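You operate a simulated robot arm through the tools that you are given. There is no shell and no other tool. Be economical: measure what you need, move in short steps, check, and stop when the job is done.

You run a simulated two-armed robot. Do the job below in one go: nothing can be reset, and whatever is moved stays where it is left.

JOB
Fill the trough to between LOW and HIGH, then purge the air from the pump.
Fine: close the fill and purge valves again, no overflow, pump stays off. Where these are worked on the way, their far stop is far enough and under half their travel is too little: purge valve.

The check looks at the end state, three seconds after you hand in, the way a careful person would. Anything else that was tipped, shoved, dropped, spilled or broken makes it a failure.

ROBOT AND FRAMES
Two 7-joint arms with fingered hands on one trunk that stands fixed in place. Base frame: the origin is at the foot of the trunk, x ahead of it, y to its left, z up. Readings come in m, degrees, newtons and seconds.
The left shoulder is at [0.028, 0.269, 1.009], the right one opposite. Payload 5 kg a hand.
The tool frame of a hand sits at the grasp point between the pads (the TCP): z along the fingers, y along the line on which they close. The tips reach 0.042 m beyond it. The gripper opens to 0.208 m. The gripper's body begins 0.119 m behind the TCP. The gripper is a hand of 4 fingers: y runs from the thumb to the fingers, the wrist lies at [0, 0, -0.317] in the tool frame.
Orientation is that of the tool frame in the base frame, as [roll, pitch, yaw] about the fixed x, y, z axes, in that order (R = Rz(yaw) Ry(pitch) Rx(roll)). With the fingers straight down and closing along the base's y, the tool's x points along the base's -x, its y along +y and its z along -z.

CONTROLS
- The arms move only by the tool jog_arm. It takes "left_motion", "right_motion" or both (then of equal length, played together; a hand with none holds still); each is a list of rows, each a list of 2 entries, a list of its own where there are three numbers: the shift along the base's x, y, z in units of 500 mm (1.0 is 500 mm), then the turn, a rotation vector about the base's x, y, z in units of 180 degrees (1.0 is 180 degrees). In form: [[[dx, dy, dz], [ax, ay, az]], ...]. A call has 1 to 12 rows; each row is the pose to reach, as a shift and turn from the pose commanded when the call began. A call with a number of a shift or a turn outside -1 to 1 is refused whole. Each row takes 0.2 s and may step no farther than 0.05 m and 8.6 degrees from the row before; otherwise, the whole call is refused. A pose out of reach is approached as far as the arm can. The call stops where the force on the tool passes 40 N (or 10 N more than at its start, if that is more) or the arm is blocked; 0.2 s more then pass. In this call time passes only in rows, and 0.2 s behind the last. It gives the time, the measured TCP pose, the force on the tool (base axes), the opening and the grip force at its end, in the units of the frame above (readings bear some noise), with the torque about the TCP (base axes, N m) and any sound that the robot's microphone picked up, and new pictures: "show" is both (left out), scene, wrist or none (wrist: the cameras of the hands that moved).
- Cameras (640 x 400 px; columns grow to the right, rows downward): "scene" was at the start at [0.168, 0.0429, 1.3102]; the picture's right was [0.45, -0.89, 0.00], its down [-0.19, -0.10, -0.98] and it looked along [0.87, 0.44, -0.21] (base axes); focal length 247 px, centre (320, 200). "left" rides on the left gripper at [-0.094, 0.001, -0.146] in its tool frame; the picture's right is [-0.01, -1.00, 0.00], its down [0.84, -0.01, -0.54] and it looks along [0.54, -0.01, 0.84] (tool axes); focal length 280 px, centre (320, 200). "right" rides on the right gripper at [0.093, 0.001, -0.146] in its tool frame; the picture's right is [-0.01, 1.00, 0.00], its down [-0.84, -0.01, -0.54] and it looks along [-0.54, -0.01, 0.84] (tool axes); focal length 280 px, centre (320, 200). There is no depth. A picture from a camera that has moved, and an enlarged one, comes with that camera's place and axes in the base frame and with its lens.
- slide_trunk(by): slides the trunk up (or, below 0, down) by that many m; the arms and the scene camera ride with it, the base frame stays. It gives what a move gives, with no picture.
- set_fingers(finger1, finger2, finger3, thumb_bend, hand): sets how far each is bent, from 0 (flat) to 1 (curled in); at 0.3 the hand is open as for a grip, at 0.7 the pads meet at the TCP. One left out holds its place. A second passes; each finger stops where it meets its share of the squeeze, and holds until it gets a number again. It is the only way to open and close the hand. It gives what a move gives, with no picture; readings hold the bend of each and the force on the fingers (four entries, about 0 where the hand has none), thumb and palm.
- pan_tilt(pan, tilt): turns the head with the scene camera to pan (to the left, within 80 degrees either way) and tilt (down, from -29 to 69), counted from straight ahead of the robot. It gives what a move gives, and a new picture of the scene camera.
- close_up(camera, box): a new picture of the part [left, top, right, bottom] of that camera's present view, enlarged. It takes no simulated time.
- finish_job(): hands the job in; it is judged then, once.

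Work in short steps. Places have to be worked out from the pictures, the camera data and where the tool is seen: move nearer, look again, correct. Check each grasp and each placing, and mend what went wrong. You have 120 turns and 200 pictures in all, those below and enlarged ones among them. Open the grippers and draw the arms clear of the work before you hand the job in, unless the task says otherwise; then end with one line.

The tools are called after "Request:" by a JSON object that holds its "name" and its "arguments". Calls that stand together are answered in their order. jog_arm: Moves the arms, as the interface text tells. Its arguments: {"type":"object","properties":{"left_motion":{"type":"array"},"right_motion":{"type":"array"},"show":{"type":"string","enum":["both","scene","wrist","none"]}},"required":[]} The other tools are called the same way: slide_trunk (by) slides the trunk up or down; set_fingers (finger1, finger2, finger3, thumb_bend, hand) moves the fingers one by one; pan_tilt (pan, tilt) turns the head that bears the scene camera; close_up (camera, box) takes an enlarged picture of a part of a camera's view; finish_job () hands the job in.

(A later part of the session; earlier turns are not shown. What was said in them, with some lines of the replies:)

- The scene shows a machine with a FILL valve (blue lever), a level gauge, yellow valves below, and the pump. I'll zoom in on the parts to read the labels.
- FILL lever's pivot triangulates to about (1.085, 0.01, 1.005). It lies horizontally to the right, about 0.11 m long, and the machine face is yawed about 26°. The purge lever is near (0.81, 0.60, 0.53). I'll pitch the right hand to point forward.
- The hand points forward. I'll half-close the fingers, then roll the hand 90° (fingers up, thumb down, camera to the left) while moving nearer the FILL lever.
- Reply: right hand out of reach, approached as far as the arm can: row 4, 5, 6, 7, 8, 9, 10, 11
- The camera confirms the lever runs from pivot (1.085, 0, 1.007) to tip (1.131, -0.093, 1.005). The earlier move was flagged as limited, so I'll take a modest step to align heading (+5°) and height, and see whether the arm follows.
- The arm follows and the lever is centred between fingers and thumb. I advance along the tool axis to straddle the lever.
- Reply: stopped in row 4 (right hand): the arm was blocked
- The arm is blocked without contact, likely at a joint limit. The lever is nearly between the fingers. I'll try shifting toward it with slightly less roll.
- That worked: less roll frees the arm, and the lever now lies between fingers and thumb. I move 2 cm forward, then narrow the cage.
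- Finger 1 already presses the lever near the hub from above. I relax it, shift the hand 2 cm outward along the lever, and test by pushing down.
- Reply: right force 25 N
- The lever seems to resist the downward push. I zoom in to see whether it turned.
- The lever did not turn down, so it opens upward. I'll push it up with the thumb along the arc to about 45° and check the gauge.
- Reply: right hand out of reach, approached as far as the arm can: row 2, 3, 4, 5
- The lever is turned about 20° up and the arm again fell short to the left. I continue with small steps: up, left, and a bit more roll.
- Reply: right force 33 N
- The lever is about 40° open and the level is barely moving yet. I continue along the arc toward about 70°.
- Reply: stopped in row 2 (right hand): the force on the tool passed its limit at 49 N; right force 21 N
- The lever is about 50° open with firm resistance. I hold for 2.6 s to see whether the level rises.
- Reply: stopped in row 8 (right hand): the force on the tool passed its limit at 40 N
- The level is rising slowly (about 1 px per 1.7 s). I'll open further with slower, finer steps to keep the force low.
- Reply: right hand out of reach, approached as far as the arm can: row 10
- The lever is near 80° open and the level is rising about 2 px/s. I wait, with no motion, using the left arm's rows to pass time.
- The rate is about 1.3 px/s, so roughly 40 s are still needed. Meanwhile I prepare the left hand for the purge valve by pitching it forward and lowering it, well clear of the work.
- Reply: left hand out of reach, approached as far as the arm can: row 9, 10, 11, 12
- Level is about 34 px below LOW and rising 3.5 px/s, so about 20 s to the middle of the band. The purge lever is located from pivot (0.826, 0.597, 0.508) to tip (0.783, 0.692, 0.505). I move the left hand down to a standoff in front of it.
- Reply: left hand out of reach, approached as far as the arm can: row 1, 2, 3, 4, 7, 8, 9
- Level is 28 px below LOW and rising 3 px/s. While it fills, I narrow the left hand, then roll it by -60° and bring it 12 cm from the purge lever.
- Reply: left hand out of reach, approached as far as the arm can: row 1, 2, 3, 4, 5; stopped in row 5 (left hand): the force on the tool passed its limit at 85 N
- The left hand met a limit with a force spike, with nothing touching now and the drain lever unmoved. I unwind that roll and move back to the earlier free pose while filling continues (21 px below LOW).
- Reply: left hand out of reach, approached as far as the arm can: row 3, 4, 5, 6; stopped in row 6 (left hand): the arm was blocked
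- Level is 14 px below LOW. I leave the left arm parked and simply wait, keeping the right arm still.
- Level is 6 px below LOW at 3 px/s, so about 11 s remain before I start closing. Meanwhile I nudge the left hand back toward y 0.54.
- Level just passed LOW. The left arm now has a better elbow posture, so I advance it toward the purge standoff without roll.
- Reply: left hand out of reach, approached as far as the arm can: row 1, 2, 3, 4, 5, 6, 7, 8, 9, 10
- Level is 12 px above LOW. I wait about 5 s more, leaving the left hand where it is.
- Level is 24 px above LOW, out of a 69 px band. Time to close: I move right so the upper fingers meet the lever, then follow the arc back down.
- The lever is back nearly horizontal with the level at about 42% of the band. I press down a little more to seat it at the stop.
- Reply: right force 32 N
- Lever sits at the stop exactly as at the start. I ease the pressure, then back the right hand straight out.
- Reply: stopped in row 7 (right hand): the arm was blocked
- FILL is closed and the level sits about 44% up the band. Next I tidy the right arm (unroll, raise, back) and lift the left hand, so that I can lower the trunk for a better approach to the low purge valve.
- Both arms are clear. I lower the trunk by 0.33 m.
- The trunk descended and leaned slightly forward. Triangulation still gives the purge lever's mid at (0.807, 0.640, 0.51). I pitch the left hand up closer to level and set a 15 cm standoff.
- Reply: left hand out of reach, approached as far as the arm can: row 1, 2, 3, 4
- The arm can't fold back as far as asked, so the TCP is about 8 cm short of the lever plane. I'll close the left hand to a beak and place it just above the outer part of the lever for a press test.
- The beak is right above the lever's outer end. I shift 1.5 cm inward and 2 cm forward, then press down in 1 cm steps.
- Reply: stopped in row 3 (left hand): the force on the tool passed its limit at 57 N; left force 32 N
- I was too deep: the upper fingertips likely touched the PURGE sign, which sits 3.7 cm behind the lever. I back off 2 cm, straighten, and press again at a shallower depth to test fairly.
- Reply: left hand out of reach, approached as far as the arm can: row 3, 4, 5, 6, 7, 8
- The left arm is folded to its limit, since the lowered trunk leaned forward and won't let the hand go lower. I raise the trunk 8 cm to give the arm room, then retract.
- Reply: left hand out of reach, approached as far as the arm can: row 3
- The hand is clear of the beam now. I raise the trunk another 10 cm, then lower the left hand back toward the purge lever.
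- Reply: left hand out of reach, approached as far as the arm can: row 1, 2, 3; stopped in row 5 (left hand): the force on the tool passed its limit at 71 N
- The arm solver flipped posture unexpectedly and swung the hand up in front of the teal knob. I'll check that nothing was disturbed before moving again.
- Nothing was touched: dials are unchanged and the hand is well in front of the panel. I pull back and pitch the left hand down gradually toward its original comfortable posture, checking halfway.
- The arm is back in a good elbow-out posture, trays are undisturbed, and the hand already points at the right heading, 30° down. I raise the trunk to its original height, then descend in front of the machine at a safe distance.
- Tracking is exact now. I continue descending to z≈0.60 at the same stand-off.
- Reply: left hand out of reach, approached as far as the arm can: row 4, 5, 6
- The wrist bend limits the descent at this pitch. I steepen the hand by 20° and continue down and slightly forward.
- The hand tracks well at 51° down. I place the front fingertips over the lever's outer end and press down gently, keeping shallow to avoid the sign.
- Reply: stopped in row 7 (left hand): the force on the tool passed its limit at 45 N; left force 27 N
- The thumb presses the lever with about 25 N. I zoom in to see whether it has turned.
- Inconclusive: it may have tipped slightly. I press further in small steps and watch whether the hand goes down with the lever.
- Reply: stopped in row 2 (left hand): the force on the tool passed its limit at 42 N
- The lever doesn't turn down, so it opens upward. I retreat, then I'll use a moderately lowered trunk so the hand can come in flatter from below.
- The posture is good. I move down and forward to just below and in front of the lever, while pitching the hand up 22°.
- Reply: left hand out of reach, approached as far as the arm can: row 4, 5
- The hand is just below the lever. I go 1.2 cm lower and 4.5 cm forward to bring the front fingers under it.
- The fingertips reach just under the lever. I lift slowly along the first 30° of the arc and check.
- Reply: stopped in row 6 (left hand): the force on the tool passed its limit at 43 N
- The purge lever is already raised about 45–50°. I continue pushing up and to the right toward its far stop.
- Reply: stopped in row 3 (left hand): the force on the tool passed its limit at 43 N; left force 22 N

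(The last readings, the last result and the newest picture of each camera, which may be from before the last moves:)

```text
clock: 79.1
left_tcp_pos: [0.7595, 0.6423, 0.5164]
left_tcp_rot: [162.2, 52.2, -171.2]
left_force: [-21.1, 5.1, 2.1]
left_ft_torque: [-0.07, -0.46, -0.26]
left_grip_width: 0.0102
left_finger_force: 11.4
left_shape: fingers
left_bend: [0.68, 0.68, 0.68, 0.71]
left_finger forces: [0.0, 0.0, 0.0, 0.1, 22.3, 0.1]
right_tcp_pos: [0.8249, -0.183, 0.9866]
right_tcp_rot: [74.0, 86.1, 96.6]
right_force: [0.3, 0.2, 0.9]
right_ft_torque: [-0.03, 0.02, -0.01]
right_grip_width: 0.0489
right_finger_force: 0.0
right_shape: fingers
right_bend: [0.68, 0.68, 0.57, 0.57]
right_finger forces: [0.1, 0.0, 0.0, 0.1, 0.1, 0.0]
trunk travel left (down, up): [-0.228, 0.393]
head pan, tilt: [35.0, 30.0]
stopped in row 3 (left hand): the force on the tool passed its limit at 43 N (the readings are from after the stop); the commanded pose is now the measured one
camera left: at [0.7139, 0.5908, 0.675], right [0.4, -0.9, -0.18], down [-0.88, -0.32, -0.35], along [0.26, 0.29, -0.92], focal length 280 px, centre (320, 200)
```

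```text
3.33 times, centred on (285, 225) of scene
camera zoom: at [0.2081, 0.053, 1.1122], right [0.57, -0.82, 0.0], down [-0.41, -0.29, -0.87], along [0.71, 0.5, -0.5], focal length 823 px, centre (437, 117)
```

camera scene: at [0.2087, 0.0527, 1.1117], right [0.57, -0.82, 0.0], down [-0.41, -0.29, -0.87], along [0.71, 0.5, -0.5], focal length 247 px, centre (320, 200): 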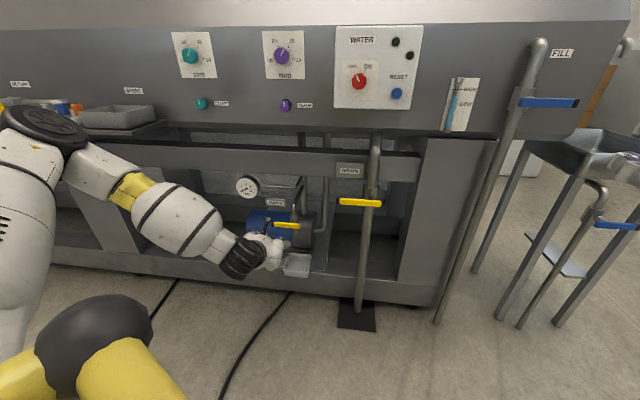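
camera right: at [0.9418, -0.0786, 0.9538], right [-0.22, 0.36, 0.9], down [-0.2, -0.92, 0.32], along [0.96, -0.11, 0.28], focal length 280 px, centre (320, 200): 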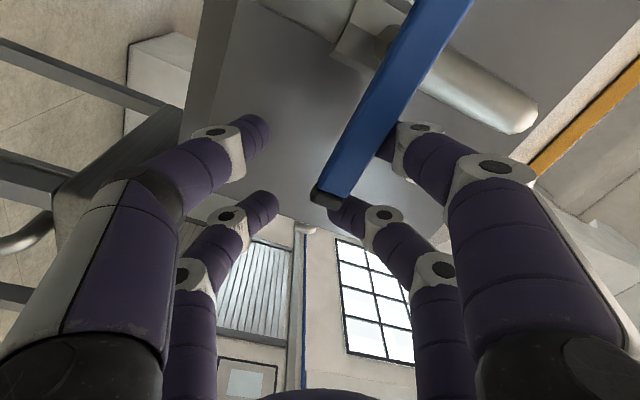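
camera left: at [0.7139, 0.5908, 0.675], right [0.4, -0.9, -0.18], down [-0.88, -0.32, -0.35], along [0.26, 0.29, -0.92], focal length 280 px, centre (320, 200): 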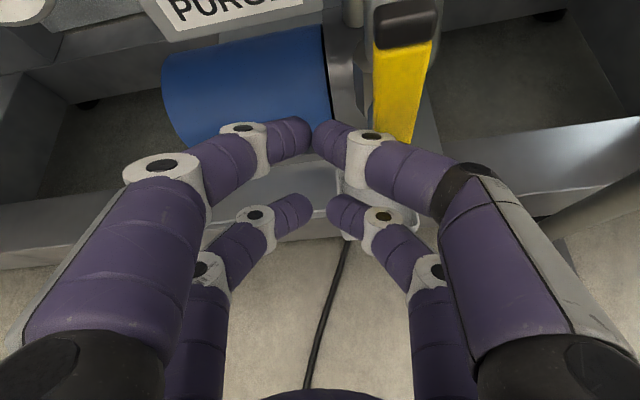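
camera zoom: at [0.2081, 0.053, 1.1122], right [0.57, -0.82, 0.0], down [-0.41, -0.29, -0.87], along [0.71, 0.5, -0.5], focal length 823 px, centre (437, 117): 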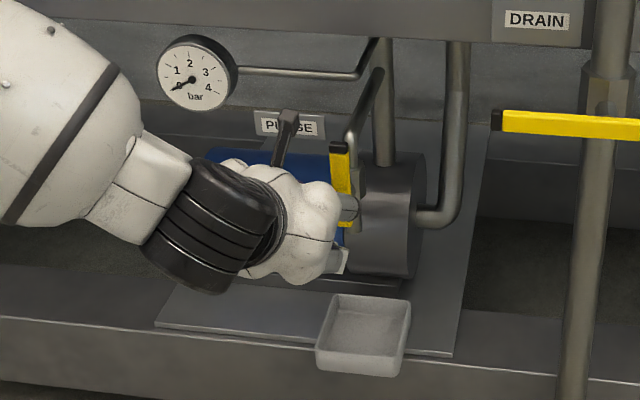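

The purge lever is vertical, fully open. I withdraw the hand and move it to the lever's right side, ready to close, while watching the outlet and cup.

Request:
{"name": "jog_arm", "arguments": {"left_motion": [[[-0.09, -0.044, 0], [0, 0, 0]], [[-0.082, -0.106, 0.05], [0, 0, 0]], [[-0.056, -0.16, 0.1], [0, 0, 0]], [[-0.028, -0.214, 0.13], [0, 0, 0]], [[-0.006, -0.26, 0.15], [0, 0, 0]]], "show": "wrist"}}

Request:
{"name": "close_up", "arguments": {"camera": "scene", "box": [225, 165, 345, 285]}}

Request:
{"name": "close_up", "arguments": {"camera": "scene", "box": [430, 60, 510, 140]}}

```text
clock: 80.3
left_tcp_pos: [0.7576, 0.5116, 0.592]
left_tcp_rot: [162.2, 52.4, -171.1]
left_force: [-0.8, -0.5, 0.5]
left_ft_torque: [0.0, -0.05, -0.03]
left_grip_width: 0.0201
left_finger_force: 0.1
left_shape: fingers
left_bend: [0.68, 0.68, 0.68, 0.68]
left_finger forces: [0.0, 0.0, 0.0, 0.0, 0.0, 0.0]
right_tcp_pos: [0.8249, -0.1826, 0.986]
right_tcp_rot: [74.1, 86.2, 96.7]
right_force: [0.3, 0.0, -0.6]
right_ft_torque: [-0.02, 0.07, -0.07]
right_grip_width: 0.0489
right_finger_force: 0.1
right_shape: fingers
right_bend: [0.68, 0.68, 0.57, 0.57]
right_finger forces: [0.1, 0.2, 0.0, 0.0, 0.1, 0.1]
trunk travel left (down, up): [-0.228, 0.393]
head pan, tilt: [35.0, 30.0]
camera left: at [0.7122, 0.4601, 0.7507], right [0.39, -0.9, -0.18], down [-0.88, -0.31, -0.36], along [0.27, 0.29, -0.92], focal length 280 px, centre (320, 200)
```

left: 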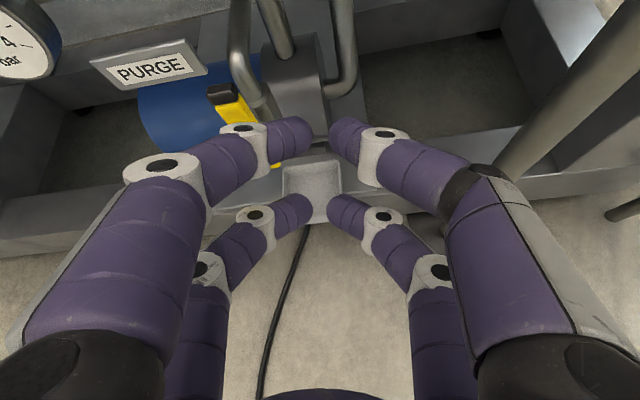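

```text
3.33 times, centred on (285, 225) of scene
camera zoom: at [0.2085, 0.0531, 1.1117], right [0.57, -0.82, 0.0], down [-0.41, -0.29, -0.87], along [0.71, 0.5, -0.5], focal length 823 px, centre (437, 117)
```

zoom: 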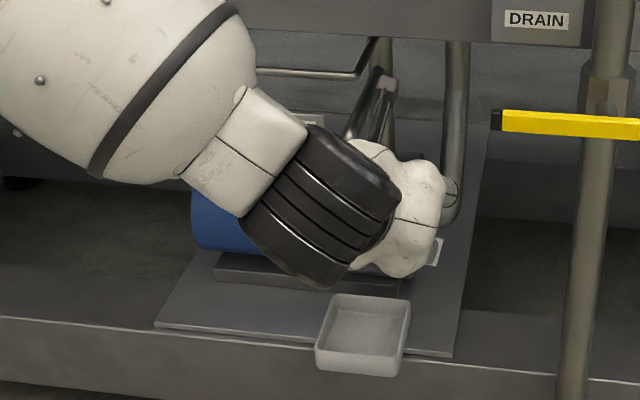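

```text
5.00 times, centred on (470, 100) of scene
camera zoom: at [0.2085, 0.0531, 1.1117], right [0.57, -0.82, 0.0], down [-0.41, -0.29, -0.87], along [0.71, 0.5, -0.5], focal length 1235 px, centre (-430, 700)
```

zoom: 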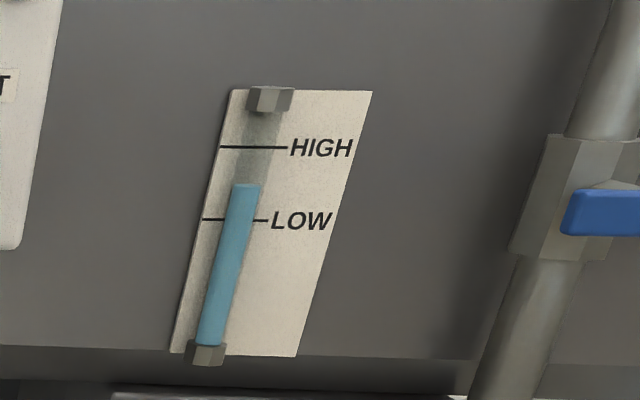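

The lever stays fully open and the trough level is inside the band. I wait 2 s and watch the outlet and cup.

Request:
{"name": "jog_arm", "arguments": {"left_motion": [[[0, 0, 0], [0, 0, 0]], [[0, 0, 0], [0, 0, 0]], [[0, 0, 0], [0, 0, 0]], [[0, 0, 0], [0, 0, 0]], [[0, 0, 0], [0, 0, 0]], [[0, 0, 0], [0, 0, 0]], [[0, 0, 0], [0, 0, 0]], [[0, 0, 0], [0, 0, 0]]], "show": "wrist"}}

Request:
{"name": "close_up", "arguments": {"camera": "left", "box": [180, 40, 400, 240]}}

```text
clock: 82.1
left_tcp_pos: [0.7583, 0.5109, 0.5924]
left_tcp_rot: [162.2, 52.4, -171.3]
left_force: [-0.6, -0.9, -0.7]
left_ft_torque: [-0.01, 0.03, -0.01]
left_grip_width: 0.0205
left_finger_force: 0.1
left_shape: fingers
left_bend: [0.68, 0.68, 0.68, 0.68]
left_finger forces: [0.1, 0.1, 0.0, 0.1, 0.0, 0.1]
right_tcp_pos: [0.8248, -0.182, 0.9861]
right_tcp_rot: [74.2, 86.1, 96.9]
right_force: [0.3, -0.9, 0.1]
right_ft_torque: [0.01, 0.01, 0.03]
right_grip_width: 0.0485
right_finger_force: 0.1
right_shape: fingers
right_bend: [0.68, 0.68, 0.57, 0.57]
right_finger forces: [0.0, 0.0, 0.1, 0.1, 0.0, 0.0]
trunk travel left (down, up): [-0.228, 0.393]
head pan, tilt: [35.0, 30.0]
camera left: at [0.7125, 0.46, 0.7506], right [0.39, -0.9, -0.18], down [-0.88, -0.31, -0.36], along [0.27, 0.29, -0.92], focal length 280 px, centre (320, 200)
```

left: 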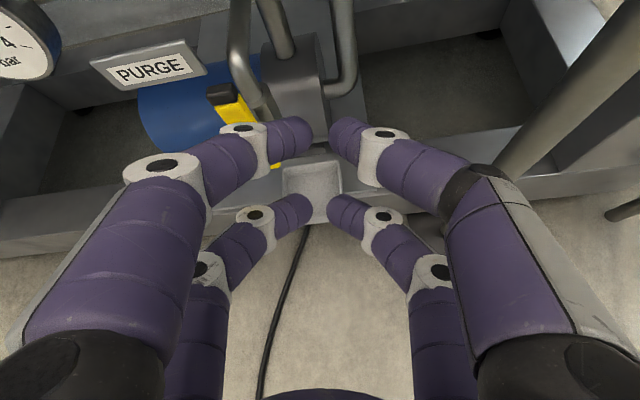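

```text
2.00 times, centred on (290, 140) of left
camera zoom: at [0.7125, 0.46, 0.7506], right [0.39, -0.9, -0.18], down [-0.88, -0.31, -0.36], along [0.27, 0.29, -0.92], focal length 561 px, centre (380, 320)
```

zoom: 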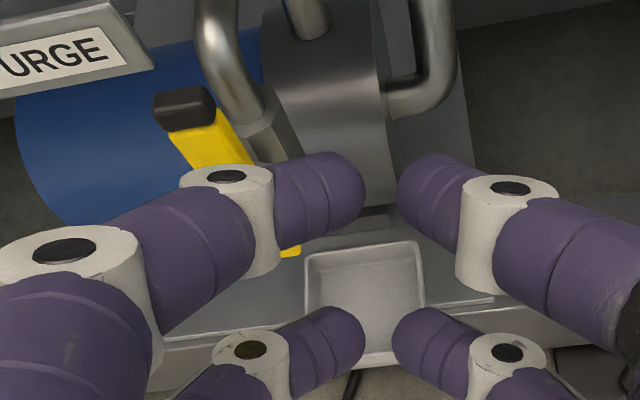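

No water yet in the cup. I wait another 2.6 s.

Request:
{"name": "jog_arm", "arguments": {"left_motion": [[[0, 0, 0], [0, 0, 0]], [[0, 0, 0], [0, 0, 0]], [[0, 0, 0], [0, 0, 0]], [[0, 0, 0], [0, 0, 0]], [[0, 0, 0], [0, 0, 0]], [[0, 0, 0], [0, 0, 0]], [[0, 0, 0], [0, 0, 0]], [[0, 0, 0], [0, 0, 0]], [[0, 0, 0], [0, 0, 0]], [[0, 0, 0], [0, 0, 0]], [[0, 0, 0], [0, 0, 0]], [[0, 0, 0], [0, 0, 0]]], "show": "none"}}

Request:
{"name": "close_up", "arguments": {"camera": "left", "box": [180, 40, 400, 240]}}

Request:
{"name": "close_up", "arguments": {"camera": "scene", "box": [225, 165, 345, 285]}}

```text
clock: 84.7
left_tcp_pos: [0.7581, 0.5104, 0.5908]
left_tcp_rot: [162.2, 52.5, -171.4]
left_force: [-0.3, 0.0, -0.6]
left_ft_torque: [0.0, -0.03, -0.02]
left_grip_width: 0.0201
left_finger_force: 0.0
left_shape: fingers
left_bend: [0.68, 0.68, 0.68, 0.68]
left_finger forces: [0.0, 0.0, 0.0, 0.1, 0.0, 0.0]
right_tcp_pos: [0.8247, -0.1817, 0.9854]
right_tcp_rot: [74.1, 86.0, 96.9]
right_force: [-0.1, 0.7, 0.1]
right_ft_torque: [0.02, -0.01, -0.02]
right_grip_width: 0.0487
right_finger_force: 0.0
right_shape: fingers
right_bend: [0.68, 0.68, 0.57, 0.57]
right_finger forces: [0.1, 0.1, 0.1, 0.0, 0.0, 0.0]
trunk travel left (down, up): [-0.228, 0.393]
head pan, tilt: [35.0, 30.0]
```

```text
2.00 times, centred on (290, 140) of left
camera zoom: at [0.7125, 0.46, 0.7506], right [0.39, -0.9, -0.18], down [-0.88, -0.31, -0.36], along [0.27, 0.29, -0.92], focal length 561 px, centre (380, 320)
```

zoom: 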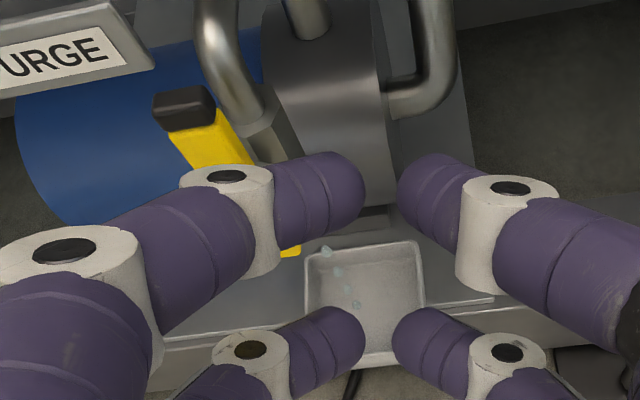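

```text
3.33 times, centred on (285, 225) of scene
camera zoom: at [0.2088, 0.0528, 1.1117], right [0.57, -0.82, 0.0], down [-0.41, -0.29, -0.87], along [0.71, 0.5, -0.5], focal length 823 px, centre (437, 117)
```

zoom: 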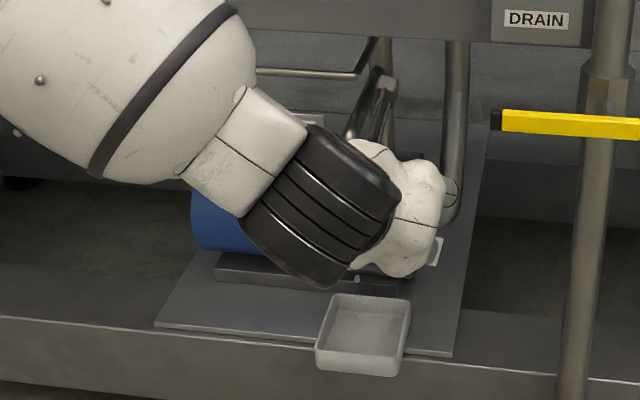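

Droplets of water now come out, still spluttering. I wait a little for a steady stream.

Request:
{"name": "jog_arm", "arguments": {"left_motion": [[[0, 0, 0], [0, 0, 0]], [[0, 0, 0], [0, 0, 0]], [[0, 0, 0], [0, 0, 0]], [[0, 0, 0], [0, 0, 0]], [[0, 0, 0], [0, 0, 0]]], "show": "none"}}

Request:
{"name": "close_up", "arguments": {"camera": "left", "box": [180, 40, 400, 240]}}

```text
clock: 85.9
left_tcp_pos: [0.7575, 0.5108, 0.5918]
left_tcp_rot: [162.2, 52.5, -171.3]
left_force: [0.4, 0.3, 0.3]
left_ft_torque: [0.0, 0.05, -0.02]
left_grip_width: 0.0199
left_finger_force: 0.1
left_shape: fingers
left_bend: [0.68, 0.68, 0.68, 0.68]
left_finger forces: [0.0, 0.0, 0.0, 0.1, 0.0, 0.1]
right_tcp_pos: [0.8239, -0.1821, 0.986]
right_tcp_rot: [74.2, 86.0, 96.8]
right_force: [0.2, 0.4, -0.4]
right_ft_torque: [0.0, 0.02, 0.0]
right_grip_width: 0.0493
right_finger_force: 0.0
right_shape: fingers
right_bend: [0.68, 0.68, 0.57, 0.57]
right_finger forces: [0.0, 0.0, 0.0, 0.0, 0.1, 0.0]
trunk travel left (down, up): [-0.228, 0.393]
head pan, tilt: [35.0, 30.0]
```

```text
2.00 times, centred on (290, 140) of left
camera zoom: at [0.7125, 0.46, 0.7506], right [0.39, -0.9, -0.18], down [-0.88, -0.31, -0.36], along [0.27, 0.29, -0.92], focal length 561 px, centre (380, 320)
```

zoom: 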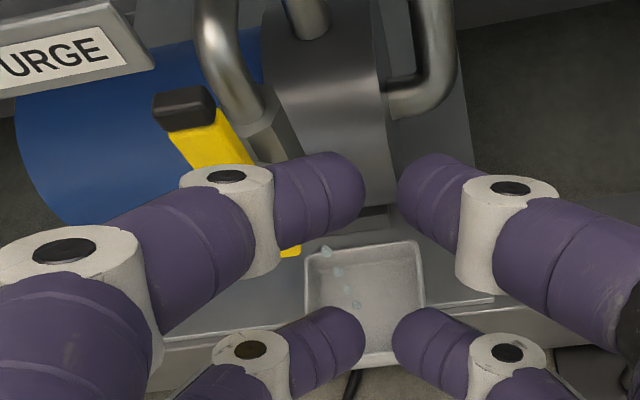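

Still droplets, the spitting stage. I wait 2 s more for a solid stream.

Request:
{"name": "jog_arm", "arguments": {"left_motion": [[[0, 0, 0], [0, 0, 0]], [[0, 0, 0], [0, 0, 0]], [[0, 0, 0], [0, 0, 0]], [[0, 0, 0], [0, 0, 0]], [[0, 0, 0], [0, 0, 0]], [[0, 0, 0], [0, 0, 0]], [[0, 0, 0], [0, 0, 0]], [[0, 0, 0], [0, 0, 0]], [[0, 0, 0], [0, 0, 0]]], "show": "none"}}

Request:
{"name": "close_up", "arguments": {"camera": "left", "box": [180, 40, 400, 240]}}

```text
clock: 87.9
left_tcp_pos: [0.759, 0.5111, 0.5916]
left_tcp_rot: [162.2, 52.5, -171.3]
left_force: [0.6, -0.2, 0.4]
left_ft_torque: [0.02, 0.02, -0.04]
left_grip_width: 0.0206
left_finger_force: 0.0
left_shape: fingers
left_bend: [0.68, 0.68, 0.68, 0.68]
left_finger forces: [0.1, 0.1, 0.0, 0.0, 0.1, 0.0]
right_tcp_pos: [0.8239, -0.1824, 0.9853]
right_tcp_rot: [74.2, 86.0, 96.8]
right_force: [0.1, 1.1, 0.0]
right_ft_torque: [-0.04, -0.03, 0.01]
right_grip_width: 0.0486
right_finger_force: 0.2
right_shape: fingers
right_bend: [0.68, 0.68, 0.57, 0.57]
right_finger forces: [0.0, 0.0, 0.1, 0.1, 0.1, 0.1]
trunk travel left (down, up): [-0.228, 0.393]
head pan, tilt: [35.0, 30.0]
```

```text
2.00 times, centred on (290, 140) of left
camera zoom: at [0.7125, 0.46, 0.7506], right [0.39, -0.9, -0.18], down [-0.88, -0.31, -0.36], along [0.27, 0.29, -0.92], focal length 561 px, centre (380, 320)
```

zoom: 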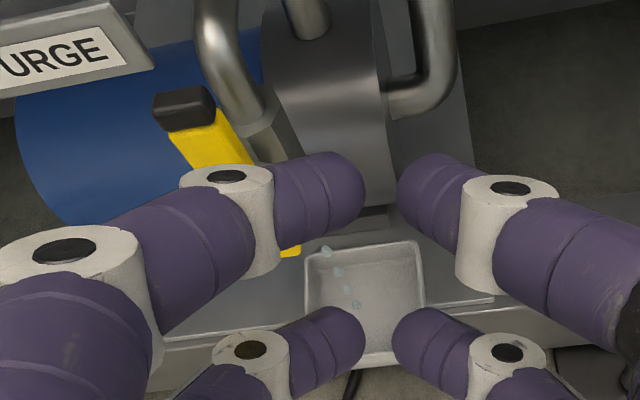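

Unchanged. I wait 2.6 s more and also check the trough gauge for any drop.

Request:
{"name": "jog_arm", "arguments": {"left_motion": [[[0, 0, 0], [0, 0, 0]], [[0, 0, 0], [0, 0, 0]], [[0, 0, 0], [0, 0, 0]], [[0, 0, 0], [0, 0, 0]], [[0, 0, 0], [0, 0, 0]], [[0, 0, 0], [0, 0, 0]], [[0, 0, 0], [0, 0, 0]], [[0, 0, 0], [0, 0, 0]], [[0, 0, 0], [0, 0, 0]], [[0, 0, 0], [0, 0, 0]], [[0, 0, 0], [0, 0, 0]], [[0, 0, 0], [0, 0, 0]]], "show": "none"}}

Request:
{"name": "close_up", "arguments": {"camera": "left", "box": [180, 40, 400, 240]}}

Request:
{"name": "close_up", "arguments": {"camera": "scene", "box": [430, 60, 510, 140]}}

```text
clock: 90.5
left_tcp_pos: [0.7581, 0.5106, 0.5916]
left_tcp_rot: [162.2, 52.5, -171.2]
left_force: [0.5, -1.0, 0.0]
left_ft_torque: [-0.02, 0.0, 0.02]
left_grip_width: 0.0202
left_finger_force: 0.0
left_shape: fingers
left_bend: [0.68, 0.68, 0.68, 0.68]
left_finger forces: [0.0, 0.1, 0.0, 0.1, 0.0, 0.0]
right_tcp_pos: [0.8242, -0.1825, 0.9861]
right_tcp_rot: [74.3, 86.0, 96.9]
right_force: [0.2, 0.6, -0.8]
right_ft_torque: [0.0, 0.04, 0.02]
right_grip_width: 0.0487
right_finger_force: 0.1
right_shape: fingers
right_bend: [0.68, 0.68, 0.57, 0.57]
right_finger forces: [0.0, 0.0, 0.0, 0.0, 0.0, 0.0]
trunk travel left (down, up): [-0.228, 0.393]
head pan, tilt: [35.0, 30.0]
```

```text
2.00 times, centred on (290, 140) of left
camera zoom: at [0.7125, 0.46, 0.7506], right [0.39, -0.9, -0.18], down [-0.88, -0.31, -0.36], along [0.27, 0.29, -0.92], focal length 561 px, centre (380, 320)
```

zoom: 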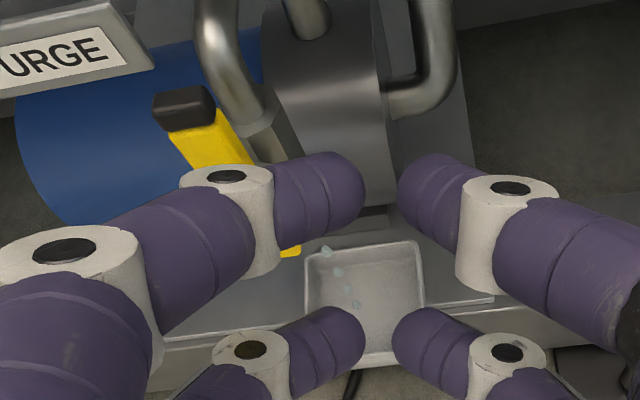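

```text
5.00 times, centred on (470, 100) of scene
camera zoom: at [0.2088, 0.0528, 1.1117], right [0.57, -0.82, 0.0], down [-0.41, -0.29, -0.87], along [0.71, 0.5, -0.5], focal length 1235 px, centre (-430, 700)
```

zoom: 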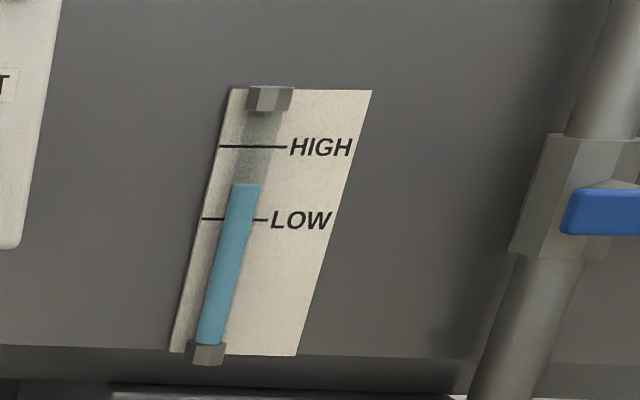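

Water has dripped steadily for over 6 s, so the air is out, and the trough is unchanged. Now I move the beak in beside the lever's right side before pushing it closed.

Request:
{"name": "jog_arm", "arguments": {"left_motion": [[[0.01, -0.02, 0], [0, 0, 0]], [[0.064, 0.007, -0.004], [0, 0, 0]], [[0.109, 0.029, -0.006], [0, 0, 0]]], "show": "wrist"}}

```text
clock: 91.3
left_tcp_pos: [0.8136, 0.5257, 0.5902]
left_tcp_rot: [162.2, 52.3, -171.4]
left_force: [-0.8, 0.0, -0.4]
left_ft_torque: [0.02, -0.03, -0.02]
left_grip_width: 0.0203
left_finger_force: 0.1
left_shape: fingers
left_bend: [0.68, 0.68, 0.68, 0.68]
left_finger forces: [0.0, 0.0, 0.0, 0.0, 0.0, 0.1]
right_tcp_pos: [0.8244, -0.182, 0.9858]
right_tcp_rot: [74.1, 86.0, 96.9]
right_force: [-0.2, -0.2, 0.2]
right_ft_torque: [-0.02, 0.01, -0.02]
right_grip_width: 0.0489
right_finger_force: 0.2
right_shape: fingers
right_bend: [0.68, 0.68, 0.57, 0.57]
right_finger forces: [0.0, 0.1, 0.1, 0.0, 0.0, 0.0]
trunk travel left (down, up): [-0.228, 0.393]
head pan, tilt: [35.0, 30.0]
camera left: at [0.768, 0.4733, 0.7484], right [0.39, -0.9, -0.18], down [-0.88, -0.31, -0.36], along [0.27, 0.29, -0.92], focal length 280 px, centre (320, 200)
```

left: 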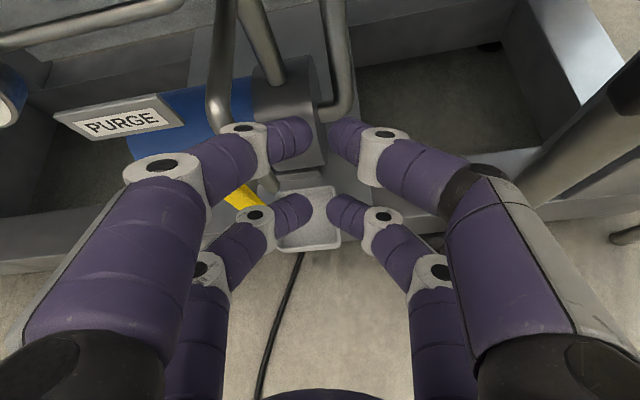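

No contact yet. The lever is just left of the fingers. I push left and follow the arc down to close the purge.

Request:
{"name": "jog_arm", "arguments": {"left_motion": [[[-0.017, 0.034, 0], [0, 0, 0]], [[-0.028, 0.056, 0.008], [0, 0, 0]], [[-0.038, 0.077, 0.012], [0, 0, 0]], [[-0.049, 0.1, 0.013], [0, 0, 0]], [[-0.06, 0.122, 0.012], [0, 0, 0]], [[-0.071, 0.143, 0.007], [0, 0, 0]], [[-0.081, 0.164, 0], [0, 0, 0]], [[-0.09, 0.183, -0.012], [0, 0, 0]], [[-0.099, 0.201, -0.025], [0, 0, 0]], [[-0.107, 0.217, -0.043], [0, 0, 0]], [[-0.113, 0.231, -0.062], [0, 0, 0]], [[-0.118, 0.241, -0.082], [0, 0, 0]]], "show": "wrist"}}

Request:
{"name": "close_up", "arguments": {"camera": "scene", "box": [225, 165, 345, 285]}}

```text
clock: 93.9
left_tcp_pos: [0.7524, 0.6465, 0.5486]
left_tcp_rot: [162.1, 52.4, -171.2]
left_force: [0.4, -0.4, -0.5]
left_ft_torque: [-0.01, 0.01, 0.04]
left_grip_width: 0.0192
left_finger_force: 0.3
left_shape: fingers
left_bend: [0.68, 0.68, 0.68, 0.68]
left_finger forces: [0.2, 0.0, 0.1, 0.1, 0.1, 0.0]
right_tcp_pos: [0.8255, -0.1828, 0.9857]
right_tcp_rot: [74.3, 86.1, 96.9]
right_force: [-0.3, -0.6, 0.9]
right_ft_torque: [0.02, -0.01, 0.02]
right_grip_width: 0.0487
right_finger_force: 0.0
right_shape: fingers
right_bend: [0.68, 0.68, 0.57, 0.57]
right_finger forces: [0.0, 0.1, 0.0, 0.1, 0.0, 0.0]
trunk travel left (down, up): [-0.228, 0.393]
head pan, tilt: [35.0, 30.0]
camera left: at [0.7074, 0.5949, 0.7069], right [0.39, -0.9, -0.18], down [-0.88, -0.31, -0.36], along [0.27, 0.29, -0.92], focal length 280 px, centre (320, 200)
```

left: 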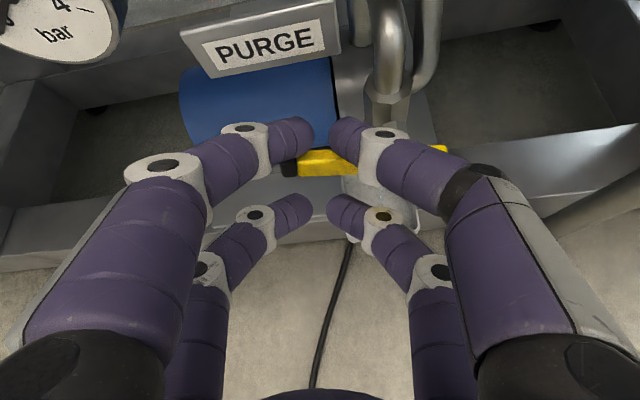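

```text
3.33 times, centred on (285, 225) of scene
camera zoom: at [0.2088, 0.0526, 1.1116], right [0.57, -0.82, 0.0], down [-0.41, -0.29, -0.87], along [0.71, 0.5, -0.5], focal length 823 px, centre (437, 117)
```

zoom: 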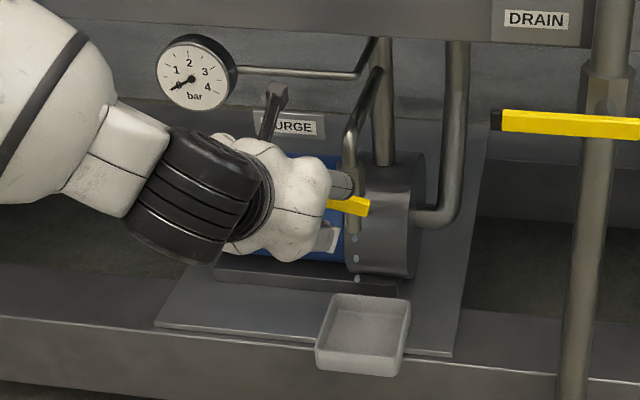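

Nearly closed, with a few degrees left and drops still falling. I press down the rest of the way.

Request:
{"name": "jog_arm", "arguments": {"left_motion": [[[-0.002, 0.004, -0.01], [0, 0, 0]], [[-0.002, 0.004, -0.02], [0, 0, 0]], [[-0.002, 0.004, -0.03], [0, 0, 0]], [[-0.002, 0.004, -0.04], [0, 0, 0]], [[-0.002, 0.004, -0.05], [0, 0, 0]]], "show": "wrist"}}

Request:
{"name": "close_up", "arguments": {"camera": "scene", "box": [225, 165, 345, 285]}}

```text
clock: 95.1
left_tcp_pos: [0.7568, 0.6468, 0.5341]
left_tcp_rot: [161.8, 53.3, -171.7]
left_force: [-0.2, -2.4, 22.2]
left_ft_torque: [0.1, -0.91, -0.11]
left_grip_width: 0.0129
left_finger_force: 11.0
left_shape: fingers
left_bend: [0.68, 0.68, 0.68, 0.71]
left_finger forces: [0.0, 0.0, 0.0, 0.0, 22.4, 0.0]
right_tcp_pos: [0.8249, -0.1836, 0.9876]
right_tcp_rot: [74.4, 86.0, 97.0]
right_force: [-0.3, -0.3, -0.2]
right_ft_torque: [0.03, 0.03, 0.02]
right_grip_width: 0.0489
right_finger_force: 0.2
right_shape: fingers
right_bend: [0.68, 0.68, 0.57, 0.57]
right_finger forces: [0.1, 0.1, 0.0, 0.1, 0.0, 0.1]
trunk travel left (down, up): [-0.228, 0.393]
head pan, tilt: [35.0, 30.0]
stopped in row 5 (left hand): the force on the tool passed its limit at 42 N (the readings are from after the stop); the commanded pose is now the measured one
camera left: at [0.7088, 0.5941, 0.6911], right [0.39, -0.9, -0.17], down [-0.88, -0.31, -0.37], along [0.28, 0.3, -0.91], focal length 280 px, centre (320, 200)
```

left: 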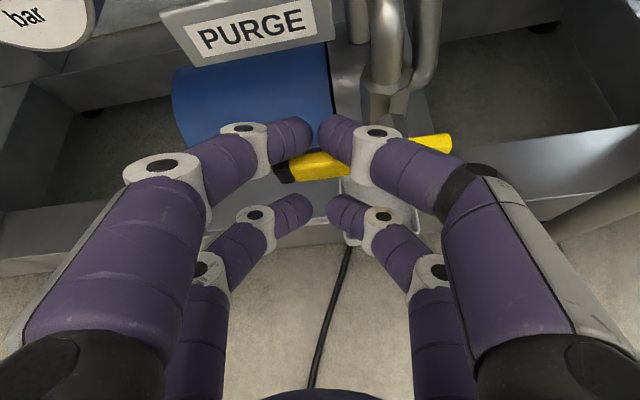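

```text
3.33 times, centred on (285, 225) of scene
camera zoom: at [0.2078, 0.0518, 1.1119], right [0.57, -0.82, 0.0], down [-0.41, -0.29, -0.87], along [0.71, 0.5, -0.5], focal length 823 px, centre (437, 117)
```

zoom: 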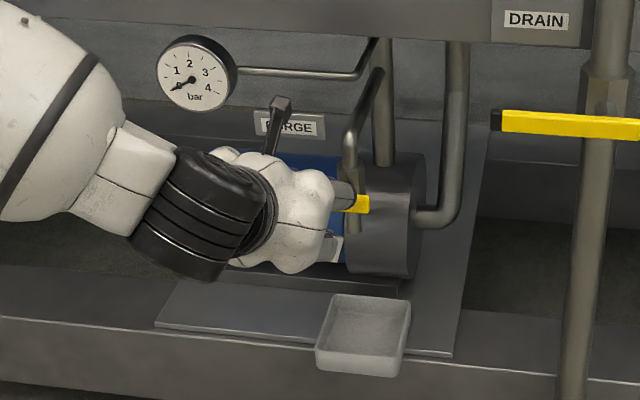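

The drops stopped and the lever is at its stop. I retreat up and back, then inspect everything.

Request:
{"name": "jog_arm", "arguments": {"left_motion": [[[-0.015, -0.005, 0.04], [0, 0, 0]], [[-0.08, -0.03, 0.07], [0, 0, 0]], [[-0.13, -0.045, 0.14], [0, 0, 0]], [[-0.15, -0.05, 0.22], [0, 0, 0]], [[-0.15, -0.05, 0.3], [0, 0, 0]], [[-0.15, -0.05, 0.38], [0, 0, 0]]], "show": "scene"}}

Request:
{"name": "close_up", "arguments": {"camera": "scene", "box": [225, 165, 345, 285]}}

Request:
{"name": "close_up", "arguments": {"camera": "scene", "box": [320, 20, 600, 160]}}

```text
clock: 96.5
left_tcp_pos: [0.681, 0.6202, 0.7195]
left_tcp_rot: [162.1, 52.7, -171.5]
left_force: [0.3, -0.2, -0.4]
left_ft_torque: [0.0, -0.02, -0.01]
left_grip_width: 0.0198
left_finger_force: 0.0
left_shape: fingers
left_bend: [0.68, 0.68, 0.68, 0.68]
left_finger forces: [0.1, 0.0, 0.2, 0.0, 0.0, 0.1]
right_tcp_pos: [0.8254, -0.1825, 0.9863]
right_tcp_rot: [73.8, 86.0, 96.6]
right_force: [0.6, -0.2, -0.1]
right_ft_torque: [0.03, 0.0, 0.0]
right_grip_width: 0.0489
right_finger_force: 0.0
right_shape: fingers
right_bend: [0.68, 0.68, 0.57, 0.57]
right_finger forces: [0.1, 0.1, 0.0, 0.1, 0.0, 0.1]
trunk travel left (down, up): [-0.228, 0.393]
head pan, tilt: [35.0, 30.0]
camera scene: at [0.2088, 0.0529, 1.1119], right [0.57, -0.82, 0.0], down [-0.41, -0.29, -0.87], along [0.71, 0.5, -0.5], focal length 247 px, centre (320, 200)
```

scene: 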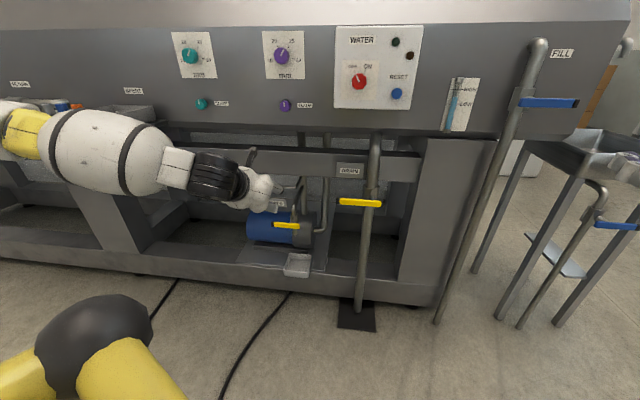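

```text
3.33 times, centred on (285, 225) of scene
camera zoom: at [0.2088, 0.0529, 1.1119], right [0.57, -0.82, 0.0], down [-0.41, -0.29, -0.87], along [0.71, 0.5, -0.5], focal length 823 px, centre (437, 117)
```

zoom: 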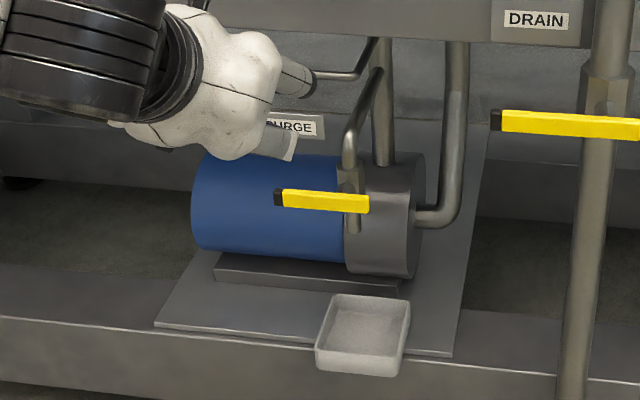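

```text
2.29 times, centred on (460, 90) of scene
camera zoom: at [0.2088, 0.0529, 1.1119], right [0.57, -0.82, 0.0], down [-0.41, -0.29, -0.87], along [0.71, 0.5, -0.5], focal length 564 px, centre (0, 451)
```

zoom: 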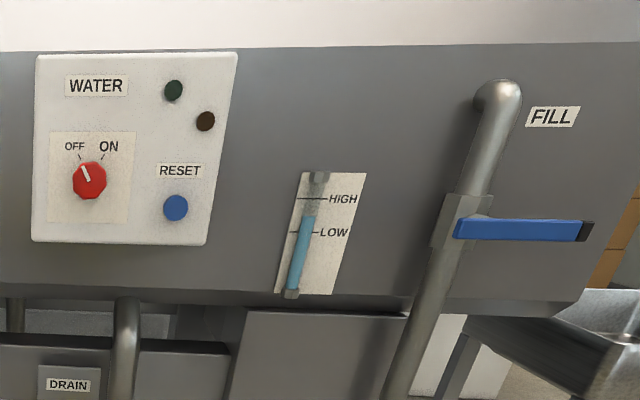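

Purge lever is horizontal, parallel with the closed drain lever, with no drip. FILL is closed, the level is mid-band and the pump is off. I raise the trunk, draw both arms clear and open the hands.

Request:
{"name": "slide_trunk", "arguments": {"by": 0.16}}

Request:
{"name": "jog_arm", "arguments": {"left_motion": [[[-0.02, 0, 0.08], [0, 0, 0]], [[-0.05, 0, 0.16], [0, 0, 0]], [[-0.08, 0, 0.24], [0, 0, 0]], [[-0.11, 0, 0.32], [0, 0, 0]], [[-0.14, 0, 0.4], [0, 0, 0]]], "right_motion": [[[-0.02, -0.01, 0.02], [0, 0, 0]], [[-0.05, -0.02, 0.04], [0, 0, 0]], [[-0.08, -0.03, 0.06], [0, 0, 0]], [[-0.11, -0.04, 0.08], [0, 0, 0]], [[-0.14, -0.05, 0.1], [0, 0, 0]]], "show": "scene"}}

Request:
{"name": "set_fingers", "arguments": {"hand": "left", "finger1": 0.3, "finger2": 0.3, "finger3": 0.3, "thumb_bend": 0.3}}

Request:
{"name": "set_fingers", "arguments": {"hand": "right", "finger1": 0.3, "finger2": 0.3, "finger3": 0.3, "thumb_bend": 0.3}}

Request:
{"name": "pan_tilt", "arguments": {"pan": 35, "tilt": 25}}

```text
clock: 98.4
left_tcp_pos: [0.6811, 0.6226, 0.8766]
left_tcp_rot: [162.1, 52.7, -171.5]
left_force: [0.6, 0.6, 0.5]
left_ft_torque: [0.02, -0.03, -0.03]
left_grip_width: 0.02
left_finger_force: 0.0
left_shape: fingers
left_bend: [0.68, 0.68, 0.68, 0.68]
left_finger forces: [0.0, 0.0, 0.1, 0.1, 0.0, 0.0]
right_tcp_pos: [0.8246, -0.1818, 1.1459]
right_tcp_rot: [75.1, 86.0, 97.7]
right_force: [0.5, 0.4, -0.2]
right_ft_torque: [-0.01, -0.04, 0.0]
right_grip_width: 0.0489
right_finger_force: 0.0
right_shape: fingers
right_bend: [0.68, 0.68, 0.57, 0.57]
right_finger forces: [0.0, 0.0, 0.1, 0.0, 0.1, 0.0]
trunk travel left (down, up): [-0.388, 0.233]
head pan, tilt: [35.0, 30.0]
```

```text
clock: 99.6
left_tcp_pos: [0.611, 0.6197, 1.081]
left_tcp_rot: [162.1, 52.9, -171.4]
left_force: [-0.8, -0.8, 1.4]
left_ft_torque: [0.05, -0.03, -0.01]
left_grip_width: 0.0201
left_finger_force: 0.1
left_shape: fingers
left_bend: [0.68, 0.68, 0.68, 0.68]
left_finger forces: [0.0, 0.1, 0.1, 0.0, 0.0, 0.0]
right_tcp_pos: [0.7534, -0.2073, 1.1965]
right_tcp_rot: [73.9, 86.1, 96.6]
right_force: [-0.8, -0.7, 0.2]
right_ft_torque: [0.0, -0.02, 0.02]
right_grip_width: 0.0489
right_finger_force: 0.1
right_shape: fingers
right_bend: [0.68, 0.68, 0.57, 0.57]
right_finger forces: [0.0, 0.0, 0.0, 0.0, 0.0, 0.0]
trunk travel left (down, up): [-0.388, 0.233]
head pan, tilt: [35.0, 30.0]
camera scene: at [0.1585, 0.0526, 1.2818], right [0.57, -0.82, 0.0], down [-0.41, -0.29, -0.87], along [0.71, 0.5, -0.5], focal length 247 px, centre (320, 200)
```

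scene: 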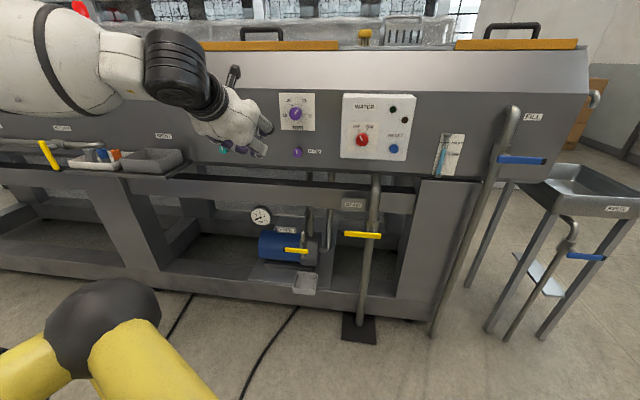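

```text
clock: 100.6
left_tcp_pos: [0.6109, 0.619, 1.0793]
left_tcp_rot: [162.1, 53.0, -171.5]
left_force: [0.2, -0.2, 0.1]
left_ft_torque: [0.03, 0.0, 0.02]
left_grip_width: 0.2181
left_finger_force: 0.1
left_shape: fingers
left_bend: [0.3, 0.3, 0.3, 0.3]
left_finger forces: [0.0, 0.0, 0.0, 0.0, 0.1, 0.0]
right_tcp_pos: [0.755, -0.2066, 1.1964]
right_tcp_rot: [74.2, 86.0, 96.9]
right_force: [-0.7, 0.3, 0.3]
right_ft_torque: [0.03, 0.02, -0.03]
right_grip_width: 0.049
right_finger_force: 0.1
right_shape: fingers
right_bend: [0.68, 0.68, 0.57, 0.57]
right_finger forces: [0.0, 0.0, 0.0, 0.0, 0.1, 0.1]
trunk travel left (down, up): [-0.388, 0.233]
head pan, tilt: [35.0, 30.0]
```

```text
clock: 101.6
left_tcp_pos: [0.6114, 0.6198, 1.0783]
left_tcp_rot: [162.0, 52.9, -171.5]
left_force: [-0.1, 0.7, -0.9]
left_ft_torque: [0.0, -0.01, 0.02]
left_grip_width: 0.2183
left_finger_force: 0.0
left_shape: fingers
left_bend: [0.3, 0.3, 0.3, 0.3]
left_finger forces: [0.0, 0.0, 0.1, 0.0, 0.0, 0.0]
right_tcp_pos: [0.7546, -0.2069, 1.1956]
right_tcp_rot: [74.2, 86.1, 96.8]
right_force: [-0.8, 0.6, -0.9]
right_ft_torque: [0.02, 0.0, 0.04]
right_grip_width: 0.218
right_finger_force: 0.0
right_shape: fingers
right_bend: [0.3, 0.3, 0.3, 0.3]
right_finger forces: [0.1, 0.0, 0.1, 0.1, 0.1, 0.1]
trunk travel left (down, up): [-0.388, 0.233]
head pan, tilt: [35.0, 30.0]
```

```text
clock: 102.2
left_tcp_pos: [0.6104, 0.6194, 1.0795]
left_tcp_rot: [162.1, 53.0, -171.5]
left_force: [0.7, -0.4, 0.0]
left_ft_torque: [-0.03, -0.01, 0.0]
left_grip_width: 0.2179
left_finger_force: 0.1
left_shape: fingers
left_bend: [0.3, 0.3, 0.3, 0.3]
left_finger forces: [0.1, 0.0, 0.0, 0.0, 0.0, 0.0]
right_tcp_pos: [0.755, -0.2066, 1.1963]
right_tcp_rot: [74.2, 86.0, 96.9]
right_force: [-0.2, -0.2, 0.8]
right_ft_torque: [0.0, -0.01, 0.01]
right_grip_width: 0.2182
right_finger_force: 0.0
right_shape: fingers
right_bend: [0.3, 0.3, 0.3, 0.3]
right_finger forces: [0.1, 0.0, 0.0, 0.1, 0.0, 0.1]
trunk travel left (down, up): [-0.388, 0.233]
head pan, tilt: [35.0, 25.0]
camera scene: at [0.1602, 0.0537, 1.2894], right [0.57, -0.82, 0.0], down [-0.35, -0.24, -0.91], along [0.74, 0.52, -0.42], focal length 247 px, centre (320, 200)
```

scene: 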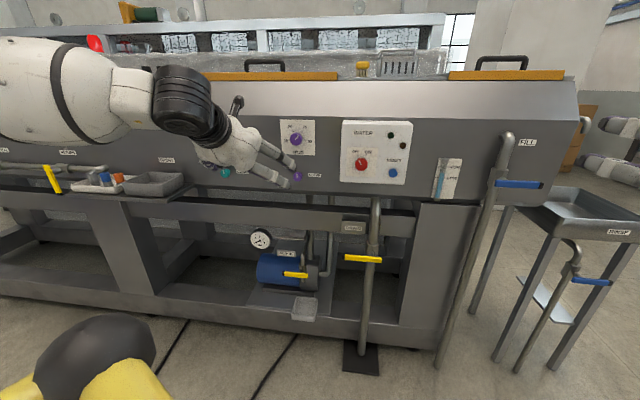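

Both arms are clear and the hands open. I take one last close look at the gauge, levers and cup before handing in.

Request:
{"name": "close_up", "arguments": {"camera": "scene", "box": [420, 120, 560, 220]}}

Request:
{"name": "close_up", "arguments": {"camera": "scene", "box": [230, 220, 400, 330]}}

```text
4.00 times, centred on (490, 170) of scene
camera zoom: at [0.1602, 0.0537, 1.2894], right [0.57, -0.82, 0.0], down [-0.35, -0.24, -0.91], along [0.74, 0.52, -0.42], focal length 988 px, centre (-360, 320)
```

zoom: 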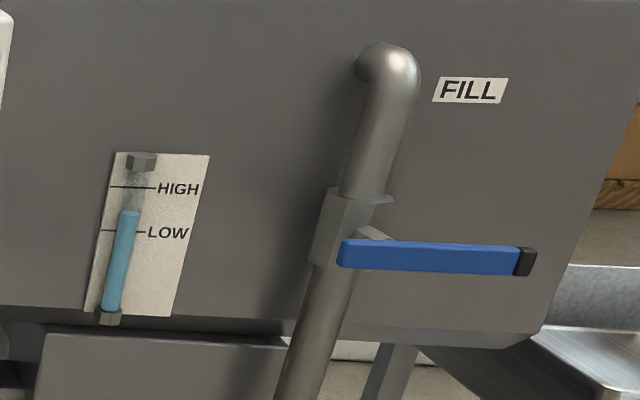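

```text
3.64 times, centred on (315, 275) of scene
camera zoom: at [0.1602, 0.0537, 1.2894], right [0.57, -0.82, 0.0], down [-0.35, -0.24, -0.91], along [0.74, 0.52, -0.42], focal length 898 px, centre (338, -73)
```

zoom: 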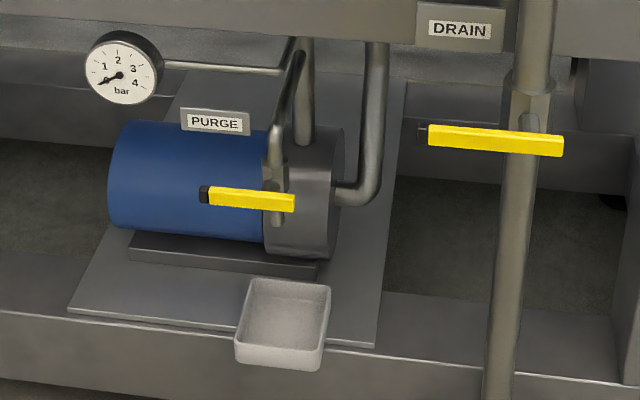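

Level is mid-band, the fill, purge and drain levers are all closed, nothing is dripping, and the pump is off. Handing in.

Request:
{"name": "finish_job", "arguments": {}}

```text
The job is handed in.
```

The trough is filled to about mid-band between LOW and HIGH. I opened the purge valve to its far stop until water dripped steadily, then closed it; I never saw a full stream, so I took the steady drip to mean the air was out. The fill and purge valves are closed, the pump stayed off, nothing overflowed, and both arms are clear with hands open.
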